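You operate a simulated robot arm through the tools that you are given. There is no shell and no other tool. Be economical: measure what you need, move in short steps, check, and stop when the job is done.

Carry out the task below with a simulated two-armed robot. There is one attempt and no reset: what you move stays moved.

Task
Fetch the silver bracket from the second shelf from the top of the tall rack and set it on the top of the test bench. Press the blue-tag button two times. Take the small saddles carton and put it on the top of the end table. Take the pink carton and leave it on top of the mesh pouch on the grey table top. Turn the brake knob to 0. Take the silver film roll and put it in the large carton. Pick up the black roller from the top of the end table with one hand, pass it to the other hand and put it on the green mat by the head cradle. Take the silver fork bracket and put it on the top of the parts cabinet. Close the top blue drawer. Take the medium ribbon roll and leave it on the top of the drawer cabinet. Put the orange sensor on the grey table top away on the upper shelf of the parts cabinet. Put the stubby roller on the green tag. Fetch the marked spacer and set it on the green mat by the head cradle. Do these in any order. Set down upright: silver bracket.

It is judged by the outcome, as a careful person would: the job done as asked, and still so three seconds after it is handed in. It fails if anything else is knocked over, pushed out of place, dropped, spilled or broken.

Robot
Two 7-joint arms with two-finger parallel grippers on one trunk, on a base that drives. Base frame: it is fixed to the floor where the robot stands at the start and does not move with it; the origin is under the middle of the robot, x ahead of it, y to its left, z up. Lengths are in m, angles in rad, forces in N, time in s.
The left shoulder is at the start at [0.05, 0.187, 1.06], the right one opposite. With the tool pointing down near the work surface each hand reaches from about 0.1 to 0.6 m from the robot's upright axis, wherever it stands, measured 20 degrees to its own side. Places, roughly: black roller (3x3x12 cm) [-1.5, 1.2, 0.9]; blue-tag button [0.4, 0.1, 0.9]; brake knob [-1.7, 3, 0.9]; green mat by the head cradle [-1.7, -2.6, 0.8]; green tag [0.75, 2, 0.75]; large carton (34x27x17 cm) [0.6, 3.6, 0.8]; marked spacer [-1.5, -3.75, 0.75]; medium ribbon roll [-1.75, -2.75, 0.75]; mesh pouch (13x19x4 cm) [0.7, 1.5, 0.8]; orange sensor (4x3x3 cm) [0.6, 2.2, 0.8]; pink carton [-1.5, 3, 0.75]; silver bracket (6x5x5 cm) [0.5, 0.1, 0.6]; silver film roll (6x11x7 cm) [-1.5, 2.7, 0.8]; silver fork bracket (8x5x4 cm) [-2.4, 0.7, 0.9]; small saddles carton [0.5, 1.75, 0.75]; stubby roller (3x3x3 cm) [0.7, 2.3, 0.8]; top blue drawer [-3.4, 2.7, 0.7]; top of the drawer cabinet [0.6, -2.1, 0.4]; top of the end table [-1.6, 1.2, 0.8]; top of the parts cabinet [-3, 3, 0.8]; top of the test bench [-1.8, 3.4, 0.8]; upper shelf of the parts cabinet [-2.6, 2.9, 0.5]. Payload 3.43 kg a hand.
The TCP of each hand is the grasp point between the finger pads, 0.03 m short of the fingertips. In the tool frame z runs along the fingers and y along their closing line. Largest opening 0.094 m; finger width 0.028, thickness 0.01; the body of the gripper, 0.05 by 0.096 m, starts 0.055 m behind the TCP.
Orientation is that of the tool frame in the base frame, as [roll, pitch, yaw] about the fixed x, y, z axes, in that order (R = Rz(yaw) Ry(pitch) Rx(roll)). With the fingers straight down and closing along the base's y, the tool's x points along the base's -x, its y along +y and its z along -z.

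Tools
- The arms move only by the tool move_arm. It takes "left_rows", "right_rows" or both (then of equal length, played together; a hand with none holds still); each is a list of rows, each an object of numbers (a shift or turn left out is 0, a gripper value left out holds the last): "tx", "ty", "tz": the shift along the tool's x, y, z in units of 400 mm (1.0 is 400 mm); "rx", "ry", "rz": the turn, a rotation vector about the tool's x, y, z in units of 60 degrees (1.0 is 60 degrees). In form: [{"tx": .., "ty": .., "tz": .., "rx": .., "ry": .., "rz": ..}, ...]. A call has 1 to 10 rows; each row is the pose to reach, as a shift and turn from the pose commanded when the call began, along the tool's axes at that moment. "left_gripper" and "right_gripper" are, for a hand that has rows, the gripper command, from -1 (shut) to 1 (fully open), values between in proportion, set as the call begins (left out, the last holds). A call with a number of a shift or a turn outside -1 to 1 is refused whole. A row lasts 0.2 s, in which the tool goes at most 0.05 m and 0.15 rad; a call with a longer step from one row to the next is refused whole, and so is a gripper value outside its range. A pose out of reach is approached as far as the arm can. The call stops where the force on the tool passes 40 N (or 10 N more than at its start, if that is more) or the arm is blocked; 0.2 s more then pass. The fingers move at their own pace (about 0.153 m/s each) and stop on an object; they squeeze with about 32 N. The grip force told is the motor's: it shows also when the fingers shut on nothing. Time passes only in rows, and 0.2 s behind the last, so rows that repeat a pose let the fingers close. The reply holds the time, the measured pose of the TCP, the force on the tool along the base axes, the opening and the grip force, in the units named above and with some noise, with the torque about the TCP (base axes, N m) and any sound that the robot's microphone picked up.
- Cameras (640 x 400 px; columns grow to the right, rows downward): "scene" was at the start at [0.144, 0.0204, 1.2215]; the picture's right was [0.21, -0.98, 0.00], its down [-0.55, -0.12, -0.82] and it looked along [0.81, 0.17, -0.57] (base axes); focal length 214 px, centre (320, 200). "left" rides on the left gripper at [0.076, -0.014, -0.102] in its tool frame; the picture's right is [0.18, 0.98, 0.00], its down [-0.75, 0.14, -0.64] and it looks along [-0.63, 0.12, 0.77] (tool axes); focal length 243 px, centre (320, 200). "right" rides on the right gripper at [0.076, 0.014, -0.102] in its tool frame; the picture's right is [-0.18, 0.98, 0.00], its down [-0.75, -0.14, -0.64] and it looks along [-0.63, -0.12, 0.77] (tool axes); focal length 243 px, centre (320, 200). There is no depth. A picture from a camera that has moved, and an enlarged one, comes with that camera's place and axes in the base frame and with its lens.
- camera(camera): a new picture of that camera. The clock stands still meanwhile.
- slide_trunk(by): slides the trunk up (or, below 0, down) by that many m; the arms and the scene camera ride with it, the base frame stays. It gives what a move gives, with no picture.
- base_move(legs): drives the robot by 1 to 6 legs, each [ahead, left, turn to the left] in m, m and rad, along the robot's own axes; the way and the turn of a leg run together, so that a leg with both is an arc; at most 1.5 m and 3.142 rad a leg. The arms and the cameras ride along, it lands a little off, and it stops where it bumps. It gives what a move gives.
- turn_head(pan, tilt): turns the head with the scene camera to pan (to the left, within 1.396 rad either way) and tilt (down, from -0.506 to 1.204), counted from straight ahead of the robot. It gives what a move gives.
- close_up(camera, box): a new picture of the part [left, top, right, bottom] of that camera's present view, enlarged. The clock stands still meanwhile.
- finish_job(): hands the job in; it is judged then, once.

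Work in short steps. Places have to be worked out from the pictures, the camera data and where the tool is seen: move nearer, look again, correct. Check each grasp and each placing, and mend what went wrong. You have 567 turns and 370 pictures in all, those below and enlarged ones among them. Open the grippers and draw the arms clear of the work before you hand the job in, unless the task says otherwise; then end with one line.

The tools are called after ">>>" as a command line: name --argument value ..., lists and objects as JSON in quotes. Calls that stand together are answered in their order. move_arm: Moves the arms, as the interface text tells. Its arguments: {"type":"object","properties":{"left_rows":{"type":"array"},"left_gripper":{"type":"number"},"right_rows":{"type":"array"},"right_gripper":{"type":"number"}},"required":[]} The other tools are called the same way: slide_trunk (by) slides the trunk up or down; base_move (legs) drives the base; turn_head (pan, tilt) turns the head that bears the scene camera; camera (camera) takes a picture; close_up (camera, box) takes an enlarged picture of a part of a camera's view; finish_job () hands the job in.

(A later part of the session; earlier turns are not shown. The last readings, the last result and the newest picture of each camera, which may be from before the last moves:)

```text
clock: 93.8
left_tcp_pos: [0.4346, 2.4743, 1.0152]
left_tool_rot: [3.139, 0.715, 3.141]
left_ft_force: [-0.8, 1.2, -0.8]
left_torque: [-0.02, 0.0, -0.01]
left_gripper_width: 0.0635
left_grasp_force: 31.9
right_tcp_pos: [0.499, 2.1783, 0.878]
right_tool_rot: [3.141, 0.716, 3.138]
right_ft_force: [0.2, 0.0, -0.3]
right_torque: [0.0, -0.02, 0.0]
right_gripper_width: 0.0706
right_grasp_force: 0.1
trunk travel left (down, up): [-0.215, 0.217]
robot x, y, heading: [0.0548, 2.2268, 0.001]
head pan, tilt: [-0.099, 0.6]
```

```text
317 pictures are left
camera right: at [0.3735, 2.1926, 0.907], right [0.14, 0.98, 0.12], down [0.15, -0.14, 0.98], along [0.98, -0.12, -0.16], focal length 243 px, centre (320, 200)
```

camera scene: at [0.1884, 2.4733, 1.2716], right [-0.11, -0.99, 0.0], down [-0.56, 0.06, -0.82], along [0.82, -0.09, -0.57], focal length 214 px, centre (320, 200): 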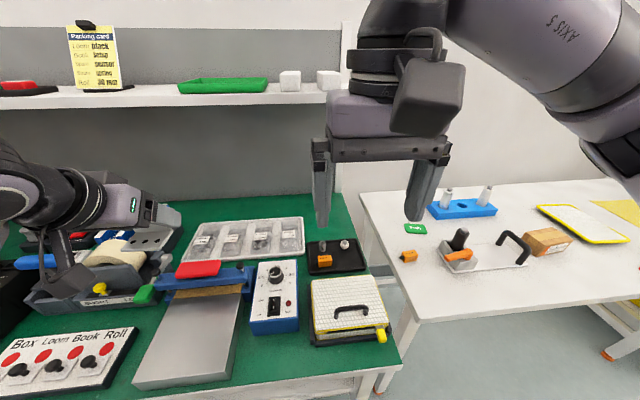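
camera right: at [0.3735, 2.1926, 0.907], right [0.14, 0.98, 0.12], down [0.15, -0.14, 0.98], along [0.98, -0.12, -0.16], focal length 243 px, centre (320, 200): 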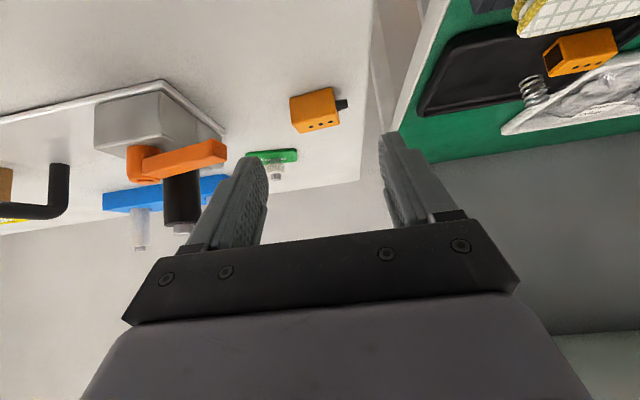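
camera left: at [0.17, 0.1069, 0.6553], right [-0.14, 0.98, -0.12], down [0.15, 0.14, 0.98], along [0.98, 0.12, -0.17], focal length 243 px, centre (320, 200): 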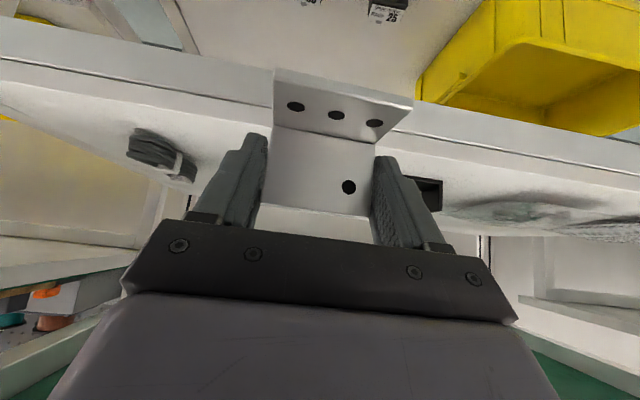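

Sensor spans z≈0.784–0.82 here. Advancing along the tool axis to TCP (0.552, 2.178, 0.822).

>>> move_arm --right_rows '[{"tz": 0.07}, {"tz": 0.14, "tx": -0.005}, {"tz": 0.19, "tx": -0.008}, {"tz": 0.19, "tx": -0.008}]'

>>> camera --camera "right"

```text
clock: 94.8
left_tcp_pos: [0.4348, 2.4755, 1.0144]
left_tool_rot: [3.14, 0.715, 3.142]
left_ft_force: [1.2, -0.3, -1.6]
left_torque: [0.02, 0.02, -0.03]
left_gripper_width: 0.0636
left_grasp_force: 32.3
right_tcp_pos: [0.5525, 2.1778, 0.8229]
right_tool_rot: [3.139, 0.715, 3.139]
right_ft_force: [-1.0, 0.3, -0.5]
right_torque: [0.01, 0.02, 0.01]
right_gripper_width: 0.0708
right_grasp_force: 0.2
trunk travel left (down, up): [-0.215, 0.217]
robot x, y, heading: [0.0563, 2.2245, -0.003]
head pan, tilt: [-0.099, 0.6]
```

```text
316 pictures are left
camera right: at [0.4263, 2.1928, 0.8507], right [0.14, 0.98, 0.12], down [0.15, -0.14, 0.98], along [0.98, -0.12, -0.16], focal length 243 px, centre (320, 200)
```

right: 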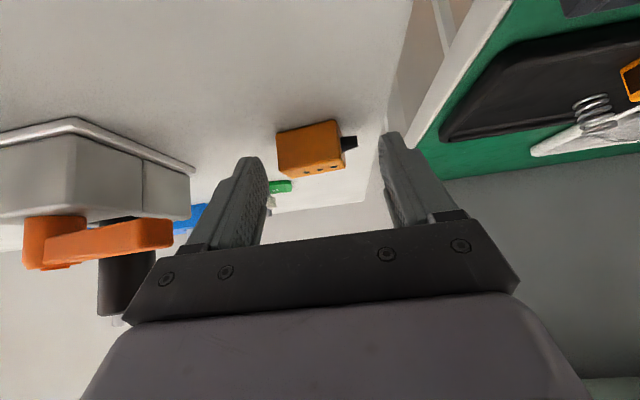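

Fingers straddle the sensor. I'll go 8 mm further in x, then close.

>>> move_arm --right_rows '[{"tz": 0.013, "tx": -0.015}, {"tz": 0.013, "tx": -0.015}]'

>>> move_arm --right_rows '[{"tz": 0}, {"tz": 0}, {"tz": 0}]' --right_gripper -1

>>> camera --camera "right"

```text
clock: 95.5
left_tcp_pos: [0.4345, 2.4737, 1.016]
left_tool_rot: [3.14, 0.715, 3.141]
left_ft_force: [0.7, 0.2, -0.5]
left_torque: [0.01, 0.02, -0.02]
left_gripper_width: 0.0639
left_grasp_force: 32.0
right_tcp_pos: [0.5598, 2.1774, 0.8231]
right_tool_rot: [3.14, 0.715, 3.138]
right_ft_force: [-0.7, -0.2, 0.1]
right_torque: [0.01, 0.01, 0.01]
right_gripper_width: 0.0705
right_grasp_force: 0.1
trunk travel left (down, up): [-0.215, 0.217]
robot x, y, heading: [0.0561, 2.2256, -0.004]
head pan, tilt: [-0.099, 0.6]
```

```text
clock: 96.2
left_tcp_pos: [0.4349, 2.4745, 1.0143]
left_tool_rot: [3.14, 0.714, -3.141]
left_ft_force: [0.1, -0.4, -1.1]
left_torque: [0.03, 0.01, 0.03]
left_gripper_width: 0.0634
left_grasp_force: 31.6
right_tcp_pos: [0.5594, 2.1769, 0.8236]
right_tool_rot: [3.14, 0.717, 3.136]
right_ft_force: [-0.6, 0.1, 1.3]
right_torque: [-0.03, -0.03, -0.02]
right_gripper_width: 0.0389
right_grasp_force: 31.8
trunk travel left (down, up): [-0.215, 0.217]
robot x, y, heading: [0.0556, 2.2281, -0.002]
head pan, tilt: [-0.099, 0.6]
```

```text
315 pictures are left
camera right: at [0.4341, 2.192, 0.8512], right [0.14, 0.98, 0.12], down [0.15, -0.14, 0.98], along [0.98, -0.12, -0.16], focal length 243 px, centre (320, 200)
```

right: 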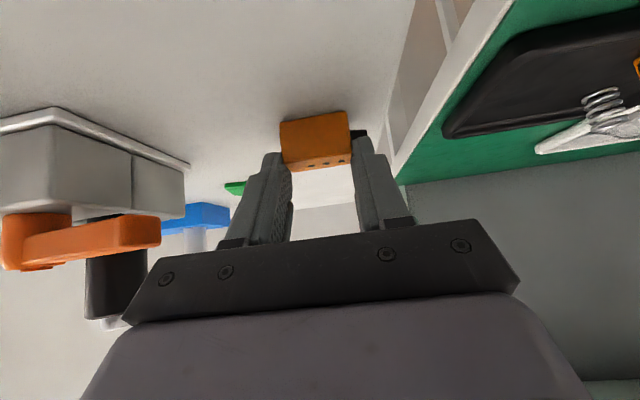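

Closed on 3.9 cm. I'll lift 5 cm and check that the sensor follows.

>>> move_arm --right_rows '[{"tx": -0.04, "tz": -0.046}, {"tx": -0.08, "tz": -0.092}, {"tx": -0.16, "tz": -0.18}]'

>>> camera --camera "right"

```text
clock: 97.0
left_tcp_pos: [0.4352, 2.475, 1.0144]
left_tool_rot: [3.14, 0.713, 3.141]
left_ft_force: [0.6, 0.0, -2.2]
left_torque: [0.0, 0.02, 0.02]
left_gripper_width: 0.0636
left_grasp_force: 32.6
right_tcp_pos: [0.5605, 2.1774, 0.9196]
right_tool_rot: [-3.141, 0.713, 3.137]
right_ft_force: [0.0, -0.3, -0.1]
right_torque: [-0.04, 0.04, 0.01]
right_gripper_width: 0.0388
right_grasp_force: 32.4
trunk travel left (down, up): [-0.215, 0.217]
robot x, y, heading: [0.0562, 2.2234, -0.004]
head pan, tilt: [-0.099, 0.6]
```

```text
314 pictures are left
camera right: at [0.4346, 2.1926, 0.9482], right [0.14, 0.98, 0.12], down [0.15, -0.14, 0.98], along [0.98, -0.12, -0.17], focal length 243 px, centre (320, 200)
```

right: 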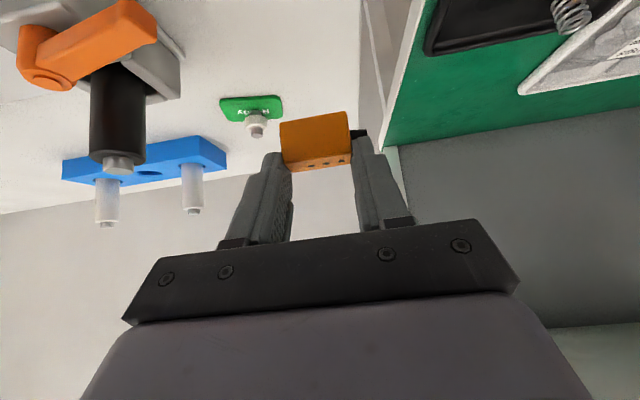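

The sensor is held. I'll retract the right hand, back away from the table and turn left to view the other side of the room.

>>> move_arm --right_rows '[{"tz": -0.1}, {"tz": -0.2}, {"tz": -0.3}, {"tz": -0.38}]'

>>> base_move --legs '[[-0.6, 0, 0], [0, 0, 1.57]]'

>>> turn_head --pan 0.6 --tilt 0.35

>>> camera --camera "scene"

```text
clock: 98.0
left_tcp_pos: [0.4342, 2.4757, 1.0143]
left_tool_rot: [3.14, 0.714, -3.141]
left_ft_force: [-0.1, -0.1, -0.8]
left_torque: [0.03, 0.01, 0.0]
left_gripper_width: 0.0637
left_grasp_force: 32.1
right_tcp_pos: [0.4594, 2.1796, 1.0353]
right_tool_rot: [3.141, 0.714, 3.138]
right_ft_force: [0.3, -0.4, -0.4]
right_torque: [-0.03, -0.01, -0.01]
right_gripper_width: 0.0386
right_grasp_force: 31.4
trunk travel left (down, up): [-0.215, 0.217]
robot x, y, heading: [0.0551, 2.2261, -0.001]
head pan, tilt: [-0.099, 0.6]
```

```text
clock: 105.3
left_tcp_pos: [-0.7969, 2.6068, 1.0155]
left_tool_rot: [3.139, 0.716, -1.572]
left_ft_force: [-0.2, -0.2, -1.6]
left_torque: [-0.02, -0.02, -0.01]
left_gripper_width: 0.0639
left_grasp_force: 31.7
right_tcp_pos: [-0.5007, 2.6313, 1.0363]
right_tool_rot: [-3.141, 0.717, -1.575]
right_ft_force: [-0.4, 0.4, 0.0]
right_torque: [-0.05, 0.01, -0.02]
right_gripper_width: 0.0389
right_grasp_force: 32.1
trunk travel left (down, up): [-0.215, 0.217]
robot x, y, heading: [-0.5469, 2.2273, 1.565]
head pan, tilt: [-0.099, 0.6]
```

```text
clock: 106.3
left_tcp_pos: [-0.7965, 2.6067, 1.0158]
left_tool_rot: [3.139, 0.714, -1.571]
left_ft_force: [-0.5, 0.2, -1.2]
left_torque: [0.03, -0.01, -0.01]
left_gripper_width: 0.0633
left_grasp_force: 31.7
right_tcp_pos: [-0.5008, 2.6317, 1.0352]
right_tool_rot: [3.14, 0.717, -1.574]
right_ft_force: [0.2, -1.0, 0.0]
right_torque: [0.0, -0.02, 0.01]
right_gripper_width: 0.0386
right_grasp_force: 31.9
trunk travel left (down, up): [-0.215, 0.217]
robot x, y, heading: [-0.5479, 2.2274, 1.571]
head pan, tilt: [0.6, 0.351]
```

```text
313 pictures are left
camera scene: at [-0.6, 2.3644, 1.1845], right [0.83, 0.56, 0.0], down [0.19, -0.28, -0.94], along [-0.53, 0.78, -0.34], focal length 214 px, centre (320, 200)
```

scene: 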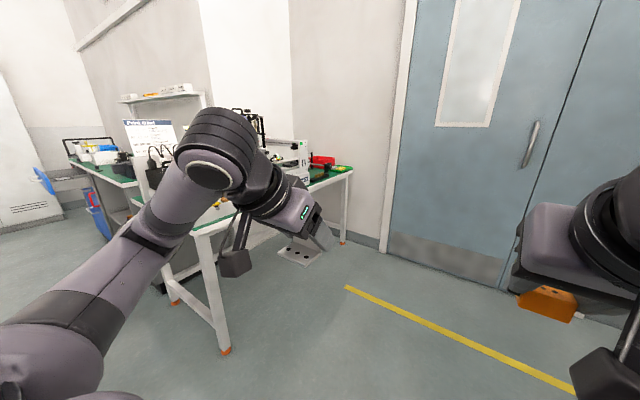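

I'll turn a further 90° left to face the test bench and cabinet.

>>> base_move --legs '[[0, 0, 1.57]]'

>>> turn_head --pan -0.3 --tilt 0.3

>>> camera --camera "scene"

>>> turn_head --pan 0.6 --tilt 0.3

>>> camera --camera "scene"

```text
clock: 110.6
left_tcp_pos: [-0.9217, 1.9708, 1.0147]
left_tool_rot: [3.14, 0.715, 0.017]
left_ft_force: [0.0, 0.1, -1.0]
left_torque: [-0.02, 0.0, 0.02]
left_gripper_width: 0.0637
left_grasp_force: 32.0
right_tcp_pos: [-0.9525, 2.2643, 1.0356]
right_tool_rot: [3.139, 0.715, 0.014]
right_ft_force: [-0.5, -0.4, -1.3]
right_torque: [0.0, -0.02, -0.01]
right_gripper_width: 0.0386
right_grasp_force: 31.9
trunk travel left (down, up): [-0.215, 0.217]
robot x, y, heading: [-0.5493, 2.2247, -3.128]
head pan, tilt: [0.6, 0.351]
```

```text
clock: 111.8
left_tcp_pos: [-0.9223, 1.9716, 1.0141]
left_tool_rot: [3.14, 0.714, 0.016]
left_ft_force: [0.5, 0.2, -1.7]
left_torque: [0.03, 0.0, 0.01]
left_gripper_width: 0.0638
left_grasp_force: 32.3
right_tcp_pos: [-0.9526, 2.2643, 1.0359]
right_tool_rot: [3.139, 0.715, 0.015]
right_ft_force: [0.1, -0.2, -0.7]
right_torque: [0.01, 0.01, 0.01]
right_gripper_width: 0.0388
right_grasp_force: 32.2
trunk travel left (down, up): [-0.215, 0.217]
robot x, y, heading: [-0.544, 2.2252, -3.126]
head pan, tilt: [-0.3, 0.3]
```

```text
312 pictures are left
camera scene: at [-0.6957, 2.254, 1.1892], right [0.28, 0.96, 0.0], down [0.28, -0.08, -0.96], along [-0.92, 0.27, -0.3], focal length 214 px, centre (320, 200)
```

scene: 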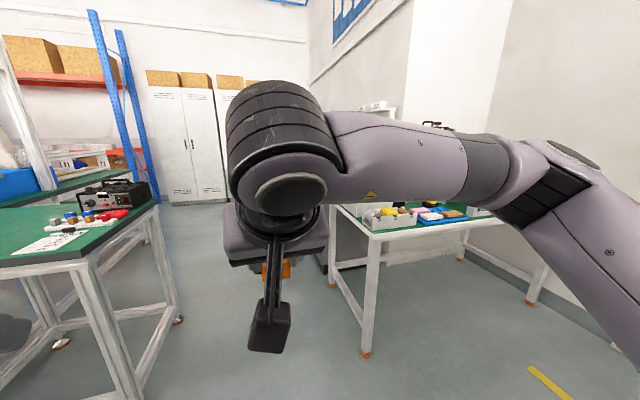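

```text
clock: 113.0
left_tcp_pos: [-0.9214, 1.9722, 1.0154]
left_tool_rot: [3.139, 0.712, 0.018]
left_ft_force: [0.8, 0.1, -1.8]
left_torque: [-0.02, 0.0, -0.04]
left_gripper_width: 0.0636
left_grasp_force: 32.1
right_tcp_pos: [-0.9527, 2.2653, 1.0355]
right_tool_rot: [3.14, 0.715, 0.014]
right_ft_force: [-0.2, 0.3, -0.2]
right_torque: [-0.01, -0.03, 0.0]
right_gripper_width: 0.0391
right_grasp_force: 32.0
trunk travel left (down, up): [-0.215, 0.217]
robot x, y, heading: [-0.5483, 2.2259, -3.121]
head pan, tilt: [0.6, 0.3]
```

```text
311 pictures are left
camera scene: at [-0.6823, 2.174, 1.1892], right [-0.58, 0.82, 0.0], down [0.24, 0.17, -0.96], along [-0.78, -0.55, -0.3], focal length 214 px, centre (320, 200)
```

scene: 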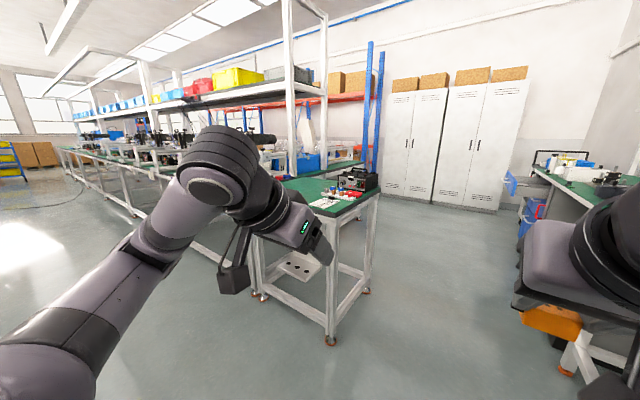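

The test bench is ahead-right, end table ahead-left. I'll turn back to face +y, ease back 0.15 m, and strafe left to stand before the test bench.

>>> base_move --legs '[[0, 0, -1.57], [-0.2, 0, 0], [0, 0.95, 0]]'

>>> turn_head --pan 0.0 --tilt 0.5

>>> camera --camera "scene"

```text
clock: 126.8
left_tcp_pos: [-1.7526, 2.4014, 1.0149]
left_tool_rot: [3.14, 0.715, -1.566]
left_ft_force: [0.1, 0.7, -0.7]
left_torque: [-0.01, 0.0, -0.01]
left_gripper_width: 0.0635
left_grasp_force: 31.8
right_tcp_pos: [-1.4572, 2.4282, 1.0351]
right_tool_rot: [3.139, 0.714, -1.57]
right_ft_force: [0.6, -0.3, 0.7]
right_torque: [0.03, -0.02, -0.01]
right_gripper_width: 0.0388
right_grasp_force: 31.7
trunk travel left (down, up): [-0.215, 0.217]
robot x, y, heading: [-1.4997, 2.0217, 1.576]
head pan, tilt: [0.6, 0.3]
```

```text
clock: 127.8
left_tcp_pos: [-1.7524, 2.4016, 1.0148]
left_tool_rot: [3.14, 0.712, -1.566]
left_ft_force: [-0.2, 0.3, -1.7]
left_torque: [-0.02, 0.01, -0.01]
left_gripper_width: 0.0635
left_grasp_force: 31.8
right_tcp_pos: [-1.4578, 2.4288, 1.0358]
right_tool_rot: [3.139, 0.715, -1.569]
right_ft_force: [0.2, -0.5, 0.1]
right_torque: [-0.01, 0.0, 0.0]
right_gripper_width: 0.0385
right_grasp_force: 32.1
trunk travel left (down, up): [-0.215, 0.217]
robot x, y, heading: [-1.5008, 2.0223, 1.575]
head pan, tilt: [0.0, 0.499]
```

```text
310 pictures are left
camera scene: at [-1.502, 2.175, 1.1708], right [1.0, 0.01, 0.0], down [0.0, -0.48, -0.88], along [0.0, 0.88, -0.48], focal length 214 px, centre (320, 200)
```

scene: 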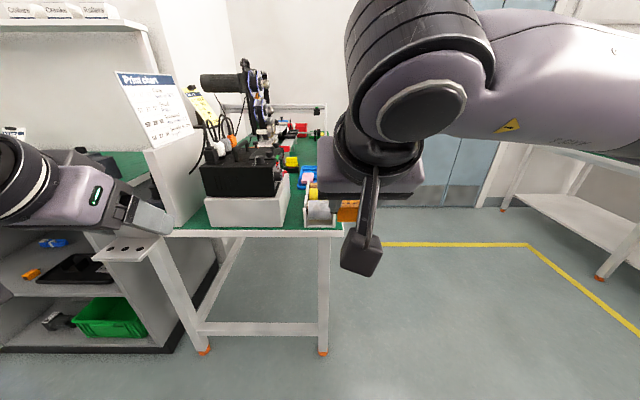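

The parts cabinet opens toward us on the left. I'll strafe left in front of it to place the sensor on its upper shelf.

>>> base_move --legs '[[-0.1, 0, 0], [0, 1.0, 0]]'

>>> camera --camera "scene"

```text
clock: 128.7
left_tcp_pos: [-1.7533, 2.3825, 1.0141]
left_tool_rot: [3.138, 0.715, -1.566]
left_ft_force: [0.9, -0.5, -1.7]
left_torque: [0.05, 0.02, 0.01]
left_gripper_width: 0.0635
left_grasp_force: 31.6
right_tcp_pos: [-1.4579, 2.4098, 1.0349]
right_tool_rot: [3.141, 0.717, -1.566]
right_ft_force: [-0.2, -1.0, 0.2]
right_torque: [0.0, -0.03, 0.01]
right_gripper_width: 0.0387
right_grasp_force: 31.8
trunk travel left (down, up): [-0.215, 0.217]
robot x, y, heading: [-1.5006, 2.0051, 1.579]
head pan, tilt: [0.0, 0.499]
stopped in leg 1: the robot was blocked; the commanded pose is now the measured one
```

```text
309 pictures are left
camera scene: at [-1.5021, 2.1566, 1.1708], right [1.0, 0.01, 0.0], down [0.0, -0.48, -0.88], along [0.0, 0.88, -0.48], focal length 214 px, centre (320, 200)
```

scene: 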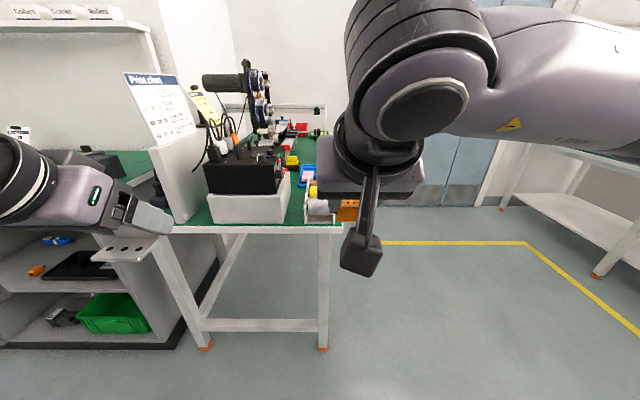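

Something behind (the end table) blocks; I'll move ahead 0.05 m and strafe left carefully.

>>> base_move --legs '[[0.06, 0, 0], [0, 0.5, 0]]'

>>> turn_head --pan 1.39 --tilt 0.6

>>> camera --camera "scene"

```text
clock: 134.2
left_tcp_pos: [-2.2649, 2.437, 1.0159]
left_tool_rot: [3.141, 0.714, -1.556]
left_ft_force: [1.1, 0.7, -1.5]
left_torque: [0.01, 0.01, -0.02]
left_gripper_width: 0.0637
left_grasp_force: 31.6
right_tcp_pos: [-1.9703, 2.4674, 1.0362]
right_tool_rot: [3.139, 0.717, -1.558]
right_ft_force: [0.0, -0.4, -0.3]
right_torque: [0.0, 0.02, -0.02]
right_gripper_width: 0.0385
right_grasp_force: 31.5
trunk travel left (down, up): [-0.215, 0.217]
robot x, y, heading: [-2.0107, 2.063, 1.579]
head pan, tilt: [0.0, 0.499]
```

```text
clock: 135.8
left_tcp_pos: [-2.2649, 2.437, 1.0147]
left_tool_rot: [3.14, 0.713, -1.559]
left_ft_force: [0.0, 0.2, -0.9]
left_torque: [-0.01, 0.01, 0.03]
left_gripper_width: 0.0638
left_grasp_force: 32.4
right_tcp_pos: [-1.97, 2.4665, 1.036]
right_tool_rot: [3.141, 0.717, -1.558]
right_ft_force: [-0.4, -0.4, -0.6]
right_torque: [-0.02, -0.01, -0.01]
right_gripper_width: 0.0389
right_grasp_force: 32.4
trunk travel left (down, up): [-0.215, 0.217]
robot x, y, heading: [-2.0103, 2.0635, 1.578]
head pan, tilt: [1.389, 0.6]
```

```text
308 pictures are left
camera scene: at [-2.0983, 2.1371, 1.1617], right [0.17, 0.99, 0.0], down [0.56, -0.1, -0.83], along [-0.81, 0.14, -0.56], focal length 214 px, centre (320, 200)
```

scene: 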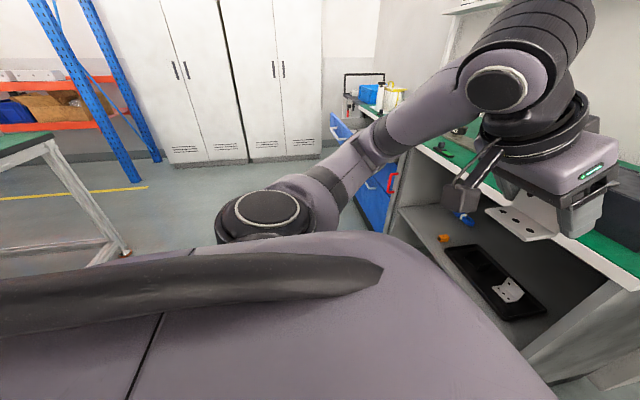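

Clear on this side. I'll strafe another 0.55 m left to face the shelf.

>>> base_move --legs '[[0, 0.6, 0]]'

>>> turn_head --pan 0.0 --tilt 0.6

>>> camera --camera "scene"

```text
clock: 141.5
left_tcp_pos: [-2.862, 2.4303, 1.0147]
left_tool_rot: [3.139, 0.715, -1.56]
left_ft_force: [-0.6, 0.7, -1.3]
left_torque: [0.02, -0.02, 0.02]
left_gripper_width: 0.0636
left_grasp_force: 31.4
right_tcp_pos: [-2.5669, 2.4598, 1.0362]
right_tool_rot: [3.138, 0.717, -1.563]
right_ft_force: [-0.5, -0.2, -0.6]
right_torque: [0.0, 0.01, 0.01]
right_gripper_width: 0.0388
right_grasp_force: 31.7
trunk travel left (down, up): [-0.215, 0.217]
robot x, y, heading: [-2.6083, 2.0505, 1.582]
head pan, tilt: [1.389, 0.6]
```

```text
clock: 143.0
left_tcp_pos: [-2.8617, 2.4302, 1.0155]
left_tool_rot: [3.14, 0.714, -1.56]
left_ft_force: [-0.2, -0.4, -1.1]
left_torque: [0.0, -0.03, 0.02]
left_gripper_width: 0.0636
left_grasp_force: 32.5
right_tcp_pos: [-2.5682, 2.4606, 1.0364]
right_tool_rot: [3.141, 0.717, -1.562]
right_ft_force: [-0.3, 0.0, -0.8]
right_torque: [0.0, 0.0, 0.0]
right_gripper_width: 0.0387
right_grasp_force: 32.2
trunk travel left (down, up): [-0.215, 0.217]
robot x, y, heading: [-2.6079, 2.0525, 1.583]
head pan, tilt: [0.0, 0.6]
```

```text
307 pictures are left
camera scene: at [-2.6105, 2.2039, 1.1617], right [1.0, 0.01, 0.0], down [0.01, -0.56, -0.83], along [-0.01, 0.82, -0.57], focal length 214 px, centre (320, 200)
```

scene: 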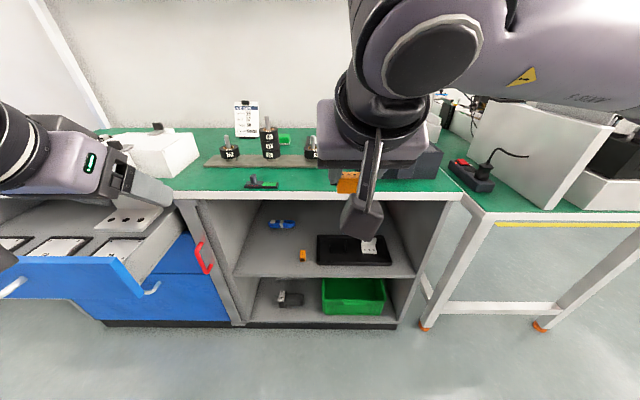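

Clear view: the upper shelf (front edge y≈2.68, z≈0.5) has free space left of the orange block, around (-2.79, 2.75). I'll raise the left hand, strafe left 0.36 m, and lower the trunk.

>>> move_arm --left_rows '[{"tx": -0.08, "tz": -0.09}, {"tx": -0.16, "tz": -0.18}, {"tx": -0.24, "tz": -0.27}, {"tx": -0.32, "tz": -0.36}]'

>>> base_move --legs '[[0.0, 0.36, -0.012]]'

>>> slide_trunk --by -0.2

>>> camera --camera "right"

```text
clock: 144.0
left_tcp_pos: [-2.8624, 2.4359, 1.2094]
left_tool_rot: [3.137, 0.715, -1.562]
left_ft_force: [-0.9, -0.2, -1.4]
left_torque: [0.02, 0.01, 0.0]
left_gripper_width: 0.0636
left_grasp_force: 32.3
right_tcp_pos: [-2.5669, 2.4597, 1.0371]
right_tool_rot: [3.139, 0.718, -1.563]
right_ft_force: [-0.4, 0.6, -0.8]
right_torque: [0.01, -0.01, 0.01]
right_gripper_width: 0.0387
right_grasp_force: 31.9
trunk travel left (down, up): [-0.215, 0.217]
robot x, y, heading: [-2.6092, 2.0556, 1.579]
head pan, tilt: [0.0, 0.6]
```

```text
clock: 147.7
left_tcp_pos: [-3.2041, 2.4405, 1.2102]
left_tool_rot: [3.14, 0.714, -1.582]
left_ft_force: [0.6, -0.9, -1.1]
left_torque: [0.0, -0.02, 0.0]
left_gripper_width: 0.0638
left_grasp_force: 31.6
right_tcp_pos: [-2.9091, 2.4586, 1.0352]
right_tool_rot: [3.14, 0.718, -1.583]
right_ft_force: [-0.6, 0.1, -1.3]
right_torque: [-0.02, -0.02, 0.01]
right_gripper_width: 0.0389
right_grasp_force: 32.0
trunk travel left (down, up): [-0.215, 0.217]
robot x, y, heading: [-2.9575, 2.0556, 1.565]
head pan, tilt: [0.0, 0.6]
```

```text
clock: 149.8
left_tcp_pos: [-3.2036, 2.4397, 1.0099]
left_tool_rot: [3.139, 0.714, -1.582]
left_ft_force: [0.4, 0.1, -0.6]
left_torque: [0.01, 0.0, -0.03]
left_gripper_width: 0.0636
left_grasp_force: 31.8
right_tcp_pos: [-2.9102, 2.46, 0.8364]
right_tool_rot: [3.14, 0.717, -1.582]
right_ft_force: [0.6, 0.2, -0.1]
right_torque: [0.01, -0.02, 0.02]
right_gripper_width: 0.0388
right_grasp_force: 32.2
trunk travel left (down, up): [-0.015, 0.417]
robot x, y, heading: [-2.9586, 2.0541, 1.56]
head pan, tilt: [0.0, 0.6]
```

```text
306 pictures are left
camera right: at [-2.9253, 2.3343, 0.864], right [-0.98, 0.15, 0.12], down [0.14, 0.14, 0.98], along [0.13, 0.98, -0.16], focal length 243 px, centre (320, 200)
```

right: 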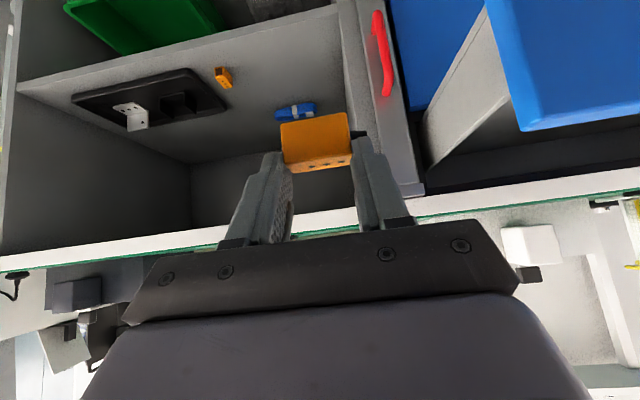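

Free spot confirmed between the orange block (-2.69, 2.775) and the left wall. Moving the sensor to a pre-place point in front of the shelf.

>>> move_arm --right_rows '[{"tx": 0.015, "ty": -0.045, "tz": 0.1}, {"tx": 0.03, "ty": -0.09, "tz": 0.2}, {"tx": 0.045, "ty": -0.135, "tz": 0.3}, {"tx": 0.06, "ty": -0.18, "tz": 0.41}, {"tx": 0.075, "ty": -0.23, "tz": 0.52}, {"tx": 0.09, "ty": -0.275, "tz": 0.63}, {"tx": 0.09, "ty": -0.275, "tz": 0.63}]'

>>> camera --camera "right"

```text
clock: 151.4
left_tcp_pos: [-3.2033, 2.441, 1.0115]
left_tool_rot: [3.14, 0.714, -1.581]
left_ft_force: [0.2, -0.8, -1.2]
left_torque: [-0.03, 0.02, -0.01]
left_gripper_width: 0.0637
left_grasp_force: 32.3
right_tcp_pos: [-2.798, 2.5965, 0.6224]
right_tool_rot: [3.138, 0.718, -1.579]
right_ft_force: [-0.1, 0.7, -0.2]
right_torque: [0.01, -0.01, 0.02]
right_gripper_width: 0.039
right_grasp_force: 32.0
trunk travel left (down, up): [-0.015, 0.417]
robot x, y, heading: [-2.9612, 2.056, 1.564]
head pan, tilt: [0.0, 0.6]
```

```text
305 pictures are left
camera right: at [-2.814, 2.4727, 0.6491], right [-0.98, 0.15, 0.12], down [0.14, 0.14, 0.98], along [0.13, 0.98, -0.16], focal length 243 px, centre (320, 200)
```

right: 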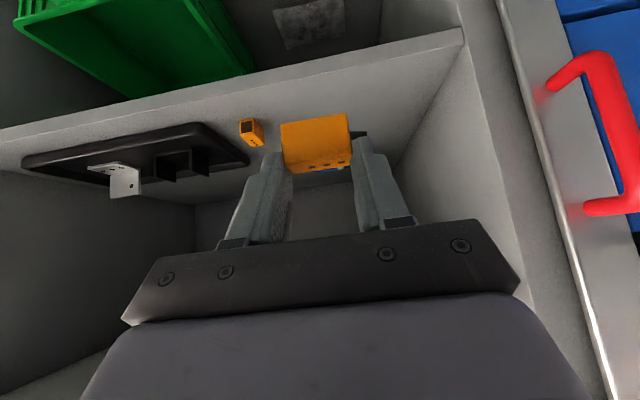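

Good line-up. Advancing over the shelf.

>>> move_arm --right_rows '[{"tx": -0.05, "tz": 0.09}, {"tx": -0.1, "tz": 0.18}, {"tx": -0.15, "tz": 0.27}, {"tx": -0.19, "tz": 0.35}, {"tx": -0.19, "tz": 0.35}]'

>>> camera --camera "right"

```text
clock: 152.6
left_tcp_pos: [-3.2044, 2.4415, 1.0102]
left_tool_rot: [3.141, 0.713, -1.581]
left_ft_force: [0.6, 0.1, -0.7]
left_torque: [0.0, 0.01, -0.02]
left_gripper_width: 0.0638
left_grasp_force: 31.9
right_tcp_pos: [-2.7967, 2.7483, 0.567]
right_tool_rot: [3.137, 0.718, -1.581]
right_ft_force: [0.5, 0.4, -0.2]
right_torque: [0.0, -0.01, 0.0]
right_gripper_width: 0.0388
right_grasp_force: 31.7
trunk travel left (down, up): [-0.015, 0.417]
robot x, y, heading: [-2.9568, 2.0516, 1.556]
head pan, tilt: [0.0, 0.6]
```

```text
304 pictures are left
camera right: at [-2.8135, 2.6231, 0.5943], right [-0.98, 0.15, 0.12], down [0.14, 0.14, 0.98], along [0.13, 0.98, -0.16], focal length 243 px, centre (320, 200)
```

right: 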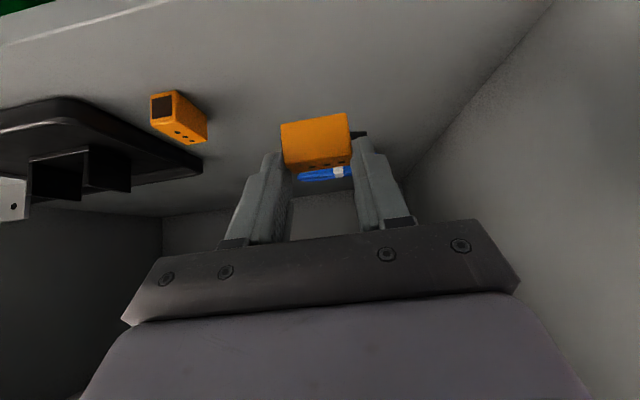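

Now lowering 3 cm.

>>> move_arm --right_rows '[{"tx": 0.016, "tz": 0.019}, {"tx": 0.032, "tz": 0.038}, {"tx": 0.049, "tz": 0.057}]'

>>> move_arm --right_rows '[{"tx": 0.005, "tz": 0.006}, {"tx": 0.01, "tz": 0.011}]'

```text
clock: 153.4
left_tcp_pos: [-3.2028, 2.4402, 1.0099]
left_tool_rot: [3.14, 0.713, -1.581]
left_ft_force: [-0.7, -0.1, -1.6]
left_torque: [-0.02, 0.0, -0.03]
left_gripper_width: 0.0638
left_grasp_force: 31.8
right_tcp_pos: [-2.7966, 2.747, 0.5363]
right_tool_rot: [3.138, 0.718, -1.581]
right_ft_force: [-1.2, 0.1, -0.1]
right_torque: [-0.03, 0.0, -0.02]
right_gripper_width: 0.0387
right_grasp_force: 31.7
trunk travel left (down, up): [-0.015, 0.417]
robot x, y, heading: [-2.9577, 2.0556, 1.56]
head pan, tilt: [0.0, 0.6]
```

```text
clock: 154.0
left_tcp_pos: [-3.2041, 2.4408, 1.0106]
left_tool_rot: [3.14, 0.715, -1.583]
left_ft_force: [0.5, 0.5, -1.5]
left_torque: [0.01, 0.0, 0.04]
left_gripper_width: 0.0636
left_grasp_force: 32.4
right_tcp_pos: [-2.7969, 2.7457, 0.5296]
right_tool_rot: [3.14, 0.717, -1.582]
right_ft_force: [0.9, 0.7, 0.7]
right_torque: [-0.04, 0.02, 0.0]
right_gripper_width: 0.0388
right_grasp_force: 31.5
trunk travel left (down, up): [-0.015, 0.417]
robot x, y, heading: [-2.9588, 2.0537, 1.555]
head pan, tilt: [0.0, 0.6]
```

No contact yet at 0.530; continuing in 4 mm steps.

>>> move_arm --right_rows '[{"tx": 0.0066, "tz": 0.0075}, {"tx": 0.013, "tz": 0.015}]'

>>> close_up --camera "right" --box '[240, 80, 400, 180]'

```text
clock: 154.6
left_tcp_pos: [-3.2035, 2.4411, 1.0107]
left_tool_rot: [3.14, 0.715, -1.583]
left_ft_force: [-0.1, 0.5, -1.0]
left_torque: [0.01, -0.02, 0.01]
left_gripper_width: 0.0635
left_grasp_force: 31.1
right_tcp_pos: [-2.7968, 2.7461, 0.5228]
right_tool_rot: [3.138, 0.718, -1.582]
right_ft_force: [0.4, 0.8, -0.7]
right_torque: [0.0, 0.01, 0.01]
right_gripper_width: 0.0388
right_grasp_force: 32.2
trunk travel left (down, up): [-0.015, 0.417]
robot x, y, heading: [-2.9602, 2.0562, 1.555]
head pan, tilt: [0.0, 0.6]
```

```text
4.00 times, centred on (320, 130) of right
camera zoom: at [-2.8127, 2.6212, 0.5507], right [-0.98, 0.15, 0.12], down [0.14, 0.14, 0.98], along [0.13, 0.98, -0.16], focal length 970 px, centre (320, 480)
```

zoom: 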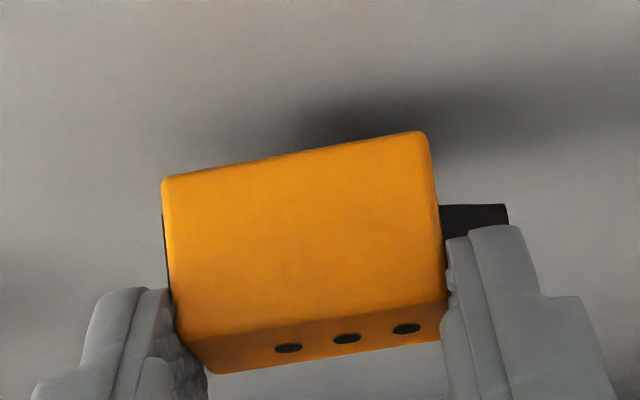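

The shadow is close beneath. Continuing down.

>>> move_arm --right_rows '[{"tx": 0.0066, "tz": 0.0075}, {"tx": 0.013, "tz": 0.015}]'

>>> move_arm --right_rows '[{"tx": 0.005, "tz": 0.0055}, {"tx": 0.01, "tz": 0.011}]'

```text
clock: 155.2
left_tcp_pos: [-3.2027, 2.4414, 1.0104]
left_tool_rot: [3.14, 0.715, -1.582]
left_ft_force: [-0.6, 0.7, -1.3]
left_torque: [0.0, 0.02, -0.03]
left_gripper_width: 0.0633
left_grasp_force: 32.0
right_tcp_pos: [-2.7955, 2.7469, 0.5141]
right_tool_rot: [3.137, 0.718, -1.583]
right_ft_force: [0.6, -0.6, -0.1]
right_torque: [-0.02, -0.01, 0.01]
right_gripper_width: 0.0387
right_grasp_force: 32.0
trunk travel left (down, up): [-0.015, 0.417]
robot x, y, heading: [-2.9561, 2.0531, 1.562]
head pan, tilt: [0.0, 0.6]
```

```text
clock: 155.8
left_tcp_pos: [-3.2053, 2.4405, 1.0097]
left_tool_rot: [3.139, 0.715, -1.581]
left_ft_force: [0.2, -0.5, -0.9]
left_torque: [0.02, 0.01, 0.03]
left_gripper_width: 0.0638
left_grasp_force: 31.6
right_tcp_pos: [-2.796, 2.7477, 0.5131]
right_tool_rot: [3.137, 0.722, -1.584]
right_ft_force: [1.9, -8.4, 13.5]
right_torque: [-0.24, -0.17, -0.09]
right_gripper_width: 0.0387
right_grasp_force: 31.5
trunk travel left (down, up): [-0.015, 0.417]
robot x, y, heading: [-2.9608, 2.0562, 1.564]
head pan, tilt: [0.0, 0.6]
```

Contact (13.5 N). Opening part way, then backing out along the tool axis.

>>> move_arm --right_rows '[{"tz": -0.004}, {"tz": -0.004}, {"tz": -0.004}]' --right_gripper 0.5

>>> move_arm --right_rows '[{"tz": -0.08}, {"tz": -0.16}, {"tz": -0.24}]'

>>> camera --camera "right"

```text
clock: 156.6
left_tcp_pos: [-3.2036, 2.4418, 1.0102]
left_tool_rot: [3.139, 0.714, -1.582]
left_ft_force: [-0.6, -0.1, -1.6]
left_torque: [0.0, 0.03, 0.02]
left_gripper_width: 0.0634
left_grasp_force: 32.4
right_tcp_pos: [-2.7969, 2.7451, 0.5103]
right_tool_rot: [3.139, 0.716, -1.584]
right_ft_force: [0.4, 0.4, -0.2]
right_torque: [0.01, 0.0, 0.01]
right_gripper_width: 0.0704
right_grasp_force: 0.1
trunk travel left (down, up): [-0.015, 0.417]
robot x, y, heading: [-2.9584, 2.0535, 1.556]
head pan, tilt: [0.0, 0.6]
```

```text
clock: 157.4
left_tcp_pos: [-3.2034, 2.4408, 1.0099]
left_tool_rot: [3.14, 0.715, -1.581]
left_ft_force: [-0.1, -0.5, -0.2]
left_torque: [-0.01, 0.0, 0.04]
left_gripper_width: 0.0635
left_grasp_force: 32.7
right_tcp_pos: [-2.7993, 2.6827, 0.5838]
right_tool_rot: [3.139, 0.718, -1.584]
right_ft_force: [-0.4, 0.1, 0.0]
right_torque: [0.0, 0.04, -0.01]
right_gripper_width: 0.0705
right_grasp_force: 0.0
trunk travel left (down, up): [-0.015, 0.417]
robot x, y, heading: [-2.9589, 2.0536, 1.562]
head pan, tilt: [0.0, 0.6]
```

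```text
302 pictures are left
camera right: at [-2.8147, 2.5584, 0.6117], right [-0.98, 0.15, 0.12], down [0.14, 0.14, 0.98], along [0.13, 0.98, -0.16], focal length 243 px, centre (320, 200)
```

right: 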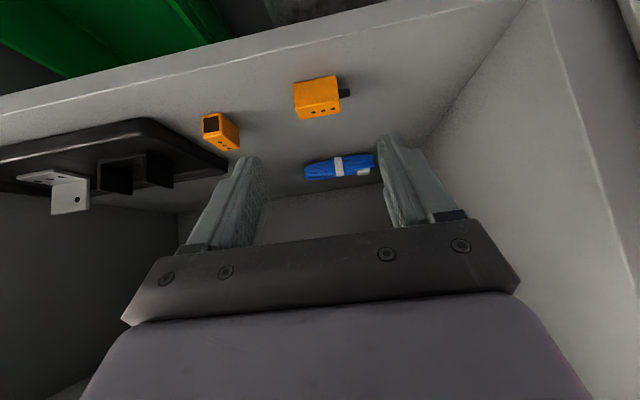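

Sensor is placed on the shelf. I'll withdraw the right hand out, then look at the open drawer.

>>> move_arm --right_rows '[{"tz": -0.12}, {"tz": -0.24}, {"tz": -0.34}]'

>>> turn_head --pan 0.4 --tilt 0.6

>>> camera --camera "scene"

```text
clock: 158.2
left_tcp_pos: [-3.2043, 2.4407, 1.0102]
left_tool_rot: [3.141, 0.713, -1.581]
left_ft_force: [-0.1, 0.0, -0.7]
left_torque: [0.03, -0.02, -0.04]
left_gripper_width: 0.0635
left_grasp_force: 32.2
right_tcp_pos: [-2.799, 2.5912, 0.6846]
right_tool_rot: [3.141, 0.717, -1.582]
right_ft_force: [-0.8, -0.2, -0.2]
right_torque: [-0.05, 0.01, 0.0]
right_gripper_width: 0.0705
right_grasp_force: 0.0
trunk travel left (down, up): [-0.015, 0.417]
robot x, y, heading: [-2.9583, 2.0525, 1.556]
head pan, tilt: [0.0, 0.6]
```

```text
clock: 159.1
left_tcp_pos: [-3.2041, 2.4406, 1.0095]
left_tool_rot: [3.14, 0.713, -1.579]
left_ft_force: [-0.5, -0.6, -2.0]
left_torque: [-0.02, 0.02, -0.02]
left_gripper_width: 0.0636
left_grasp_force: 32.6
right_tcp_pos: [-2.798, 2.5918, 0.6847]
right_tool_rot: [-3.142, 0.717, -1.583]
right_ft_force: [0.8, 0.5, 0.3]
right_torque: [0.04, -0.04, -0.04]
right_gripper_width: 0.0706
right_grasp_force: 0.1
trunk travel left (down, up): [-0.015, 0.417]
robot x, y, heading: [-2.9569, 2.0525, 1.561]
head pan, tilt: [0.4, 0.6]
```

```text
301 pictures are left
camera scene: at [-2.9915, 2.1975, 0.9617], right [0.93, 0.38, 0.0], down [0.21, -0.52, -0.83], along [-0.31, 0.76, -0.56], focal length 214 px, centre (320, 200)
```

scene: 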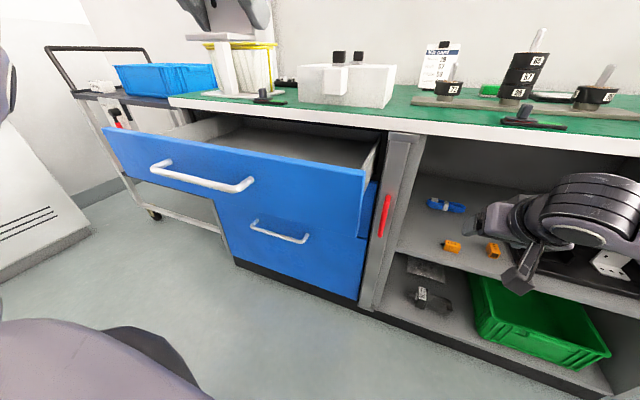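

The drawer front is about x -3.95…-3.05, its handle near x≈-3.5. I'll pull the right hand back, close it into a fist, and strafe left 0.5 m.

>>> move_arm --right_rows '[{"tx": 0.045, "tz": -0.093}, {"tx": 0.09, "tz": -0.186}, {"tx": 0.135, "tz": -0.279}, {"tx": 0.18, "tz": -0.372}, {"tx": 0.227, "tz": -0.462}]' --right_gripper -1

>>> base_move --legs '[[0, 0.5, 0.01]]'

>>> turn_head --pan 0.0 --tilt 0.6

>>> camera --camera "scene"

>>> camera --camera "right"

```text
clock: 160.3
left_tcp_pos: [-3.2042, 2.4402, 1.0104]
left_tool_rot: [3.14, 0.715, -1.583]
left_ft_force: [-0.2, 0.8, -1.2]
left_torque: [0.0, 0.0, -0.01]
left_gripper_width: 0.0639
left_grasp_force: 32.0
right_tcp_pos: [-2.7972, 2.4012, 0.7643]
right_tool_rot: [3.139, 0.718, -1.583]
right_ft_force: [0.1, -0.7, -1.0]
right_torque: [-0.02, 0.03, -0.02]
right_gripper_width: 0.0001
right_grasp_force: 32.5
trunk travel left (down, up): [-0.015, 0.417]
robot x, y, heading: [-2.9559, 2.0542, 1.566]
head pan, tilt: [0.4, 0.6]
```

```text
clock: 165.2
left_tcp_pos: [-3.708, 2.4394, 1.0109]
left_tool_rot: [3.14, 0.713, -1.57]
left_ft_force: [0.0, -0.5, -1.2]
left_torque: [0.0, 0.01, 0.02]
left_gripper_width: 0.0637
left_grasp_force: 32.2
right_tcp_pos: [-3.3025, 2.4063, 0.7651]
right_tool_rot: [3.141, 0.716, -1.571]
right_ft_force: [-0.7, -0.3, 0.2]
right_torque: [0.0, 0.0, -0.01]
right_gripper_width: 0.0
right_grasp_force: 32.4
trunk travel left (down, up): [-0.015, 0.417]
robot x, y, heading: [-3.4594, 2.0594, 1.57]
head pan, tilt: [0.4, 0.6]
```

```text
clock: 166.1
left_tcp_pos: [-3.7079, 2.4422, 1.0106]
left_tool_rot: [3.14, 0.713, -1.571]
left_ft_force: [0.6, 0.6, -1.1]
left_torque: [-0.01, 0.02, 0.01]
left_gripper_width: 0.0636
left_grasp_force: 32.2
right_tcp_pos: [-3.303, 2.4058, 0.764]
right_tool_rot: [3.14, 0.717, -1.572]
right_ft_force: [0.7, 0.0, 0.1]
right_torque: [-0.03, -0.01, 0.0]
right_gripper_width: 0.0
right_grasp_force: 32.3
trunk travel left (down, up): [-0.015, 0.417]
robot x, y, heading: [-3.4599, 2.0573, 1.573]
head pan, tilt: [0.0, 0.6]
```

```text
300 pictures are left
camera scene: at [-3.4588, 2.2069, 0.9617], right [1.0, 0.0, 0.0], down [0.0, -0.56, -0.83], along [0.0, 0.83, -0.56], focal length 214 px, centre (320, 200)
```

scene: 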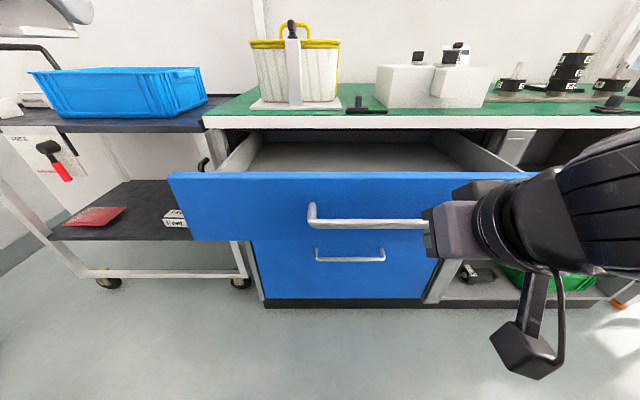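

```text
299 pictures are left
camera right: at [-3.3174, 2.2813, 0.7921], right [-0.98, 0.14, 0.12], down [0.14, 0.15, 0.98], along [0.12, 0.98, -0.16], focal length 243 px, centre (320, 200)
```

right: 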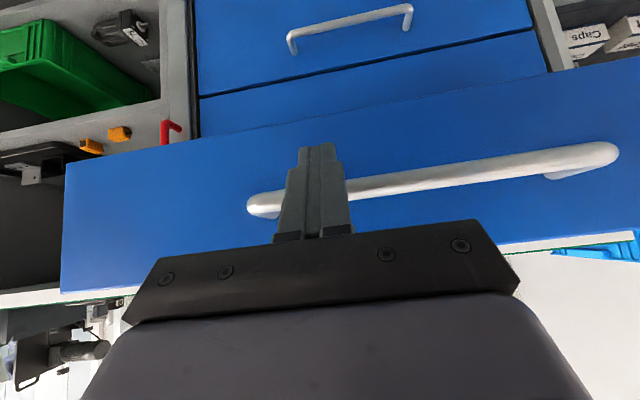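

Drawer front at y≈2.50, z 0.68–0.81; handle centre about (-3.37, 2.46, 0.757). I'll flatten the fist's tilt and align it with the handle's middle.

>>> move_arm --right_rows '[{"ry": -0.1, "ty": 0.05}, {"ry": -0.2, "ty": 0.1}, {"ry": -0.3, "ty": 0.15}, {"ry": -0.4, "ty": 0.17}, {"ry": -0.4, "ty": 0.17}]'

>>> camera --camera "right"

```text
clock: 167.3
left_tcp_pos: [-3.708, 2.4416, 1.0102]
left_tool_rot: [3.139, 0.713, -1.571]
left_ft_force: [-0.1, 1.1, -0.4]
left_torque: [0.04, 0.03, 0.01]
left_gripper_width: 0.0635
left_grasp_force: 32.2
right_tcp_pos: [-3.3778, 2.4113, 0.7659]
right_tool_rot: [3.137, 1.138, -1.577]
right_ft_force: [-1.2, -0.2, 1.4]
right_torque: [0.04, -0.02, 0.03]
right_gripper_width: 0.0001
right_grasp_force: 32.3
right hand out of reach, approached as far as the arm can: row 2, 3, 4, 5
trunk travel left (down, up): [-0.015, 0.417]
robot x, y, heading: [-3.4551, 2.0581, 1.571]
head pan, tilt: [0.0, 0.6]
```

```text
298 pictures are left
camera right: at [-3.3929, 2.2864, 0.7405], right [-0.98, 0.08, 0.17], down [0.14, -0.27, 0.95], along [0.12, 0.96, 0.25], focal length 243 px, centre (320, 200)
```

right: 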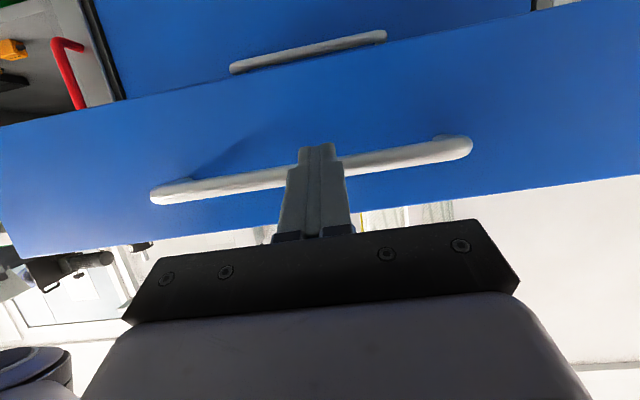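

The fist is aligned with the handle. Pushing forward in 2 cm steps.

>>> move_arm --right_rows '[{"tx": -0.037, "tz": 0.042}, {"tx": -0.059, "tz": 0.087}, {"tx": -0.081, "tz": 0.132}, {"tx": -0.103, "tz": 0.177}, {"tx": -0.125, "tz": 0.222}, {"tx": -0.147, "tz": 0.267}, {"tx": -0.169, "tz": 0.312}, {"tx": -0.191, "tz": 0.357}, {"tx": -0.213, "tz": 0.402}, {"tx": -0.235, "tz": 0.447}]'

>>> camera --camera "scene"

```text
clock: 169.5
left_tcp_pos: [-3.7083, 2.4408, 1.0096]
left_tool_rot: [3.141, 0.713, -1.572]
left_ft_force: [1.6, -0.2, -1.9]
left_torque: [-0.03, 0.01, -0.01]
left_gripper_width: 0.0638
left_grasp_force: 32.1
right_tcp_pos: [-3.3794, 2.6121, 0.7762]
right_tool_rot: [3.136, 1.137, -1.574]
right_ft_force: [0.0, -0.8, -1.1]
right_torque: [0.03, 0.01, -0.04]
right_gripper_width: 0.0
right_grasp_force: 32.8
trunk travel left (down, up): [-0.015, 0.417]
robot x, y, heading: [-3.46, 2.0617, 1.567]
head pan, tilt: [0.0, 0.6]
```

```text
297 pictures are left
camera scene: at [-3.4588, 2.2069, 0.9617], right [1.0, 0.0, 0.0], down [0.0, -0.56, -0.83], along [0.0, 0.83, -0.56], focal length 214 px, centre (320, 200)
```

scene: 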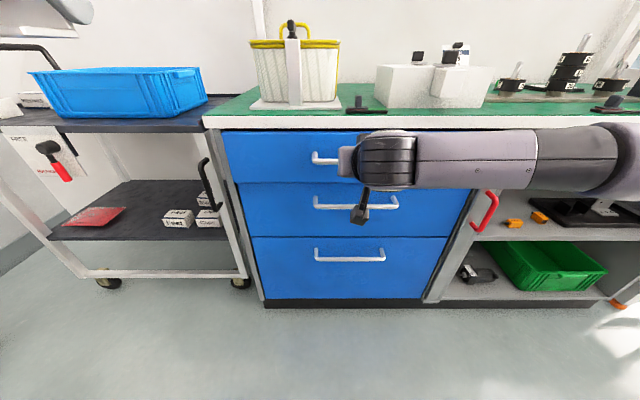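

The top drawer appears closed, though contact force is nil. I'll press a little more to be sure it's home.

>>> move_arm --right_rows '[{"tx": -0.0055, "tz": 0.011}, {"tx": -0.011, "tz": 0.022}, {"tx": -0.0165, "tz": 0.033}, {"tx": -0.022, "tz": 0.044}]'

>>> move_arm --right_rows '[{"tx": -0.0055, "tz": 0.011}, {"tx": -0.011, "tz": 0.022}, {"tx": -0.0165, "tz": 0.033}, {"tx": -0.022, "tz": 0.044}]'

```text
clock: 170.5
left_tcp_pos: [-3.7075, 2.4411, 1.01]
left_tool_rot: [3.141, 0.713, -1.571]
left_ft_force: [0.4, -0.4, -1.4]
left_torque: [0.02, 0.01, -0.01]
left_gripper_width: 0.064
left_grasp_force: 32.0
right_tcp_pos: [-3.3773, 2.6319, 0.7759]
right_tool_rot: [3.135, 1.136, -1.578]
right_ft_force: [0.2, 0.2, -1.2]
right_torque: [0.01, 0.0, 0.0]
right_gripper_width: 0.0001
right_grasp_force: 32.2
trunk travel left (down, up): [-0.015, 0.417]
robot x, y, heading: [-3.4565, 2.0579, 1.568]
head pan, tilt: [0.0, 0.6]
```

```text
clock: 171.0
left_tcp_pos: [-3.7071, 2.4399, 1.0115]
left_tool_rot: [3.139, 0.715, -1.573]
left_ft_force: [-0.1, -0.6, -0.8]
left_torque: [0.02, -0.01, 0.01]
left_gripper_width: 0.0637
left_grasp_force: 32.3
right_tcp_pos: [-3.3778, 2.6344, 0.7766]
right_tool_rot: [3.141, 1.132, -1.571]
right_ft_force: [4.9, -13.4, 5.7]
right_torque: [-0.01, -0.11, -0.2]
right_gripper_width: 0.0002
right_grasp_force: 32.2
trunk travel left (down, up): [-0.015, 0.417]
robot x, y, heading: [-3.4583, 2.0611, 1.572]
head pan, tilt: [0.0, 0.6]
stopped in row 2 (right hand): the force on the tool passed its limit at 48 N (the readings are from after the stop); the commanded pose is now the measured one
```

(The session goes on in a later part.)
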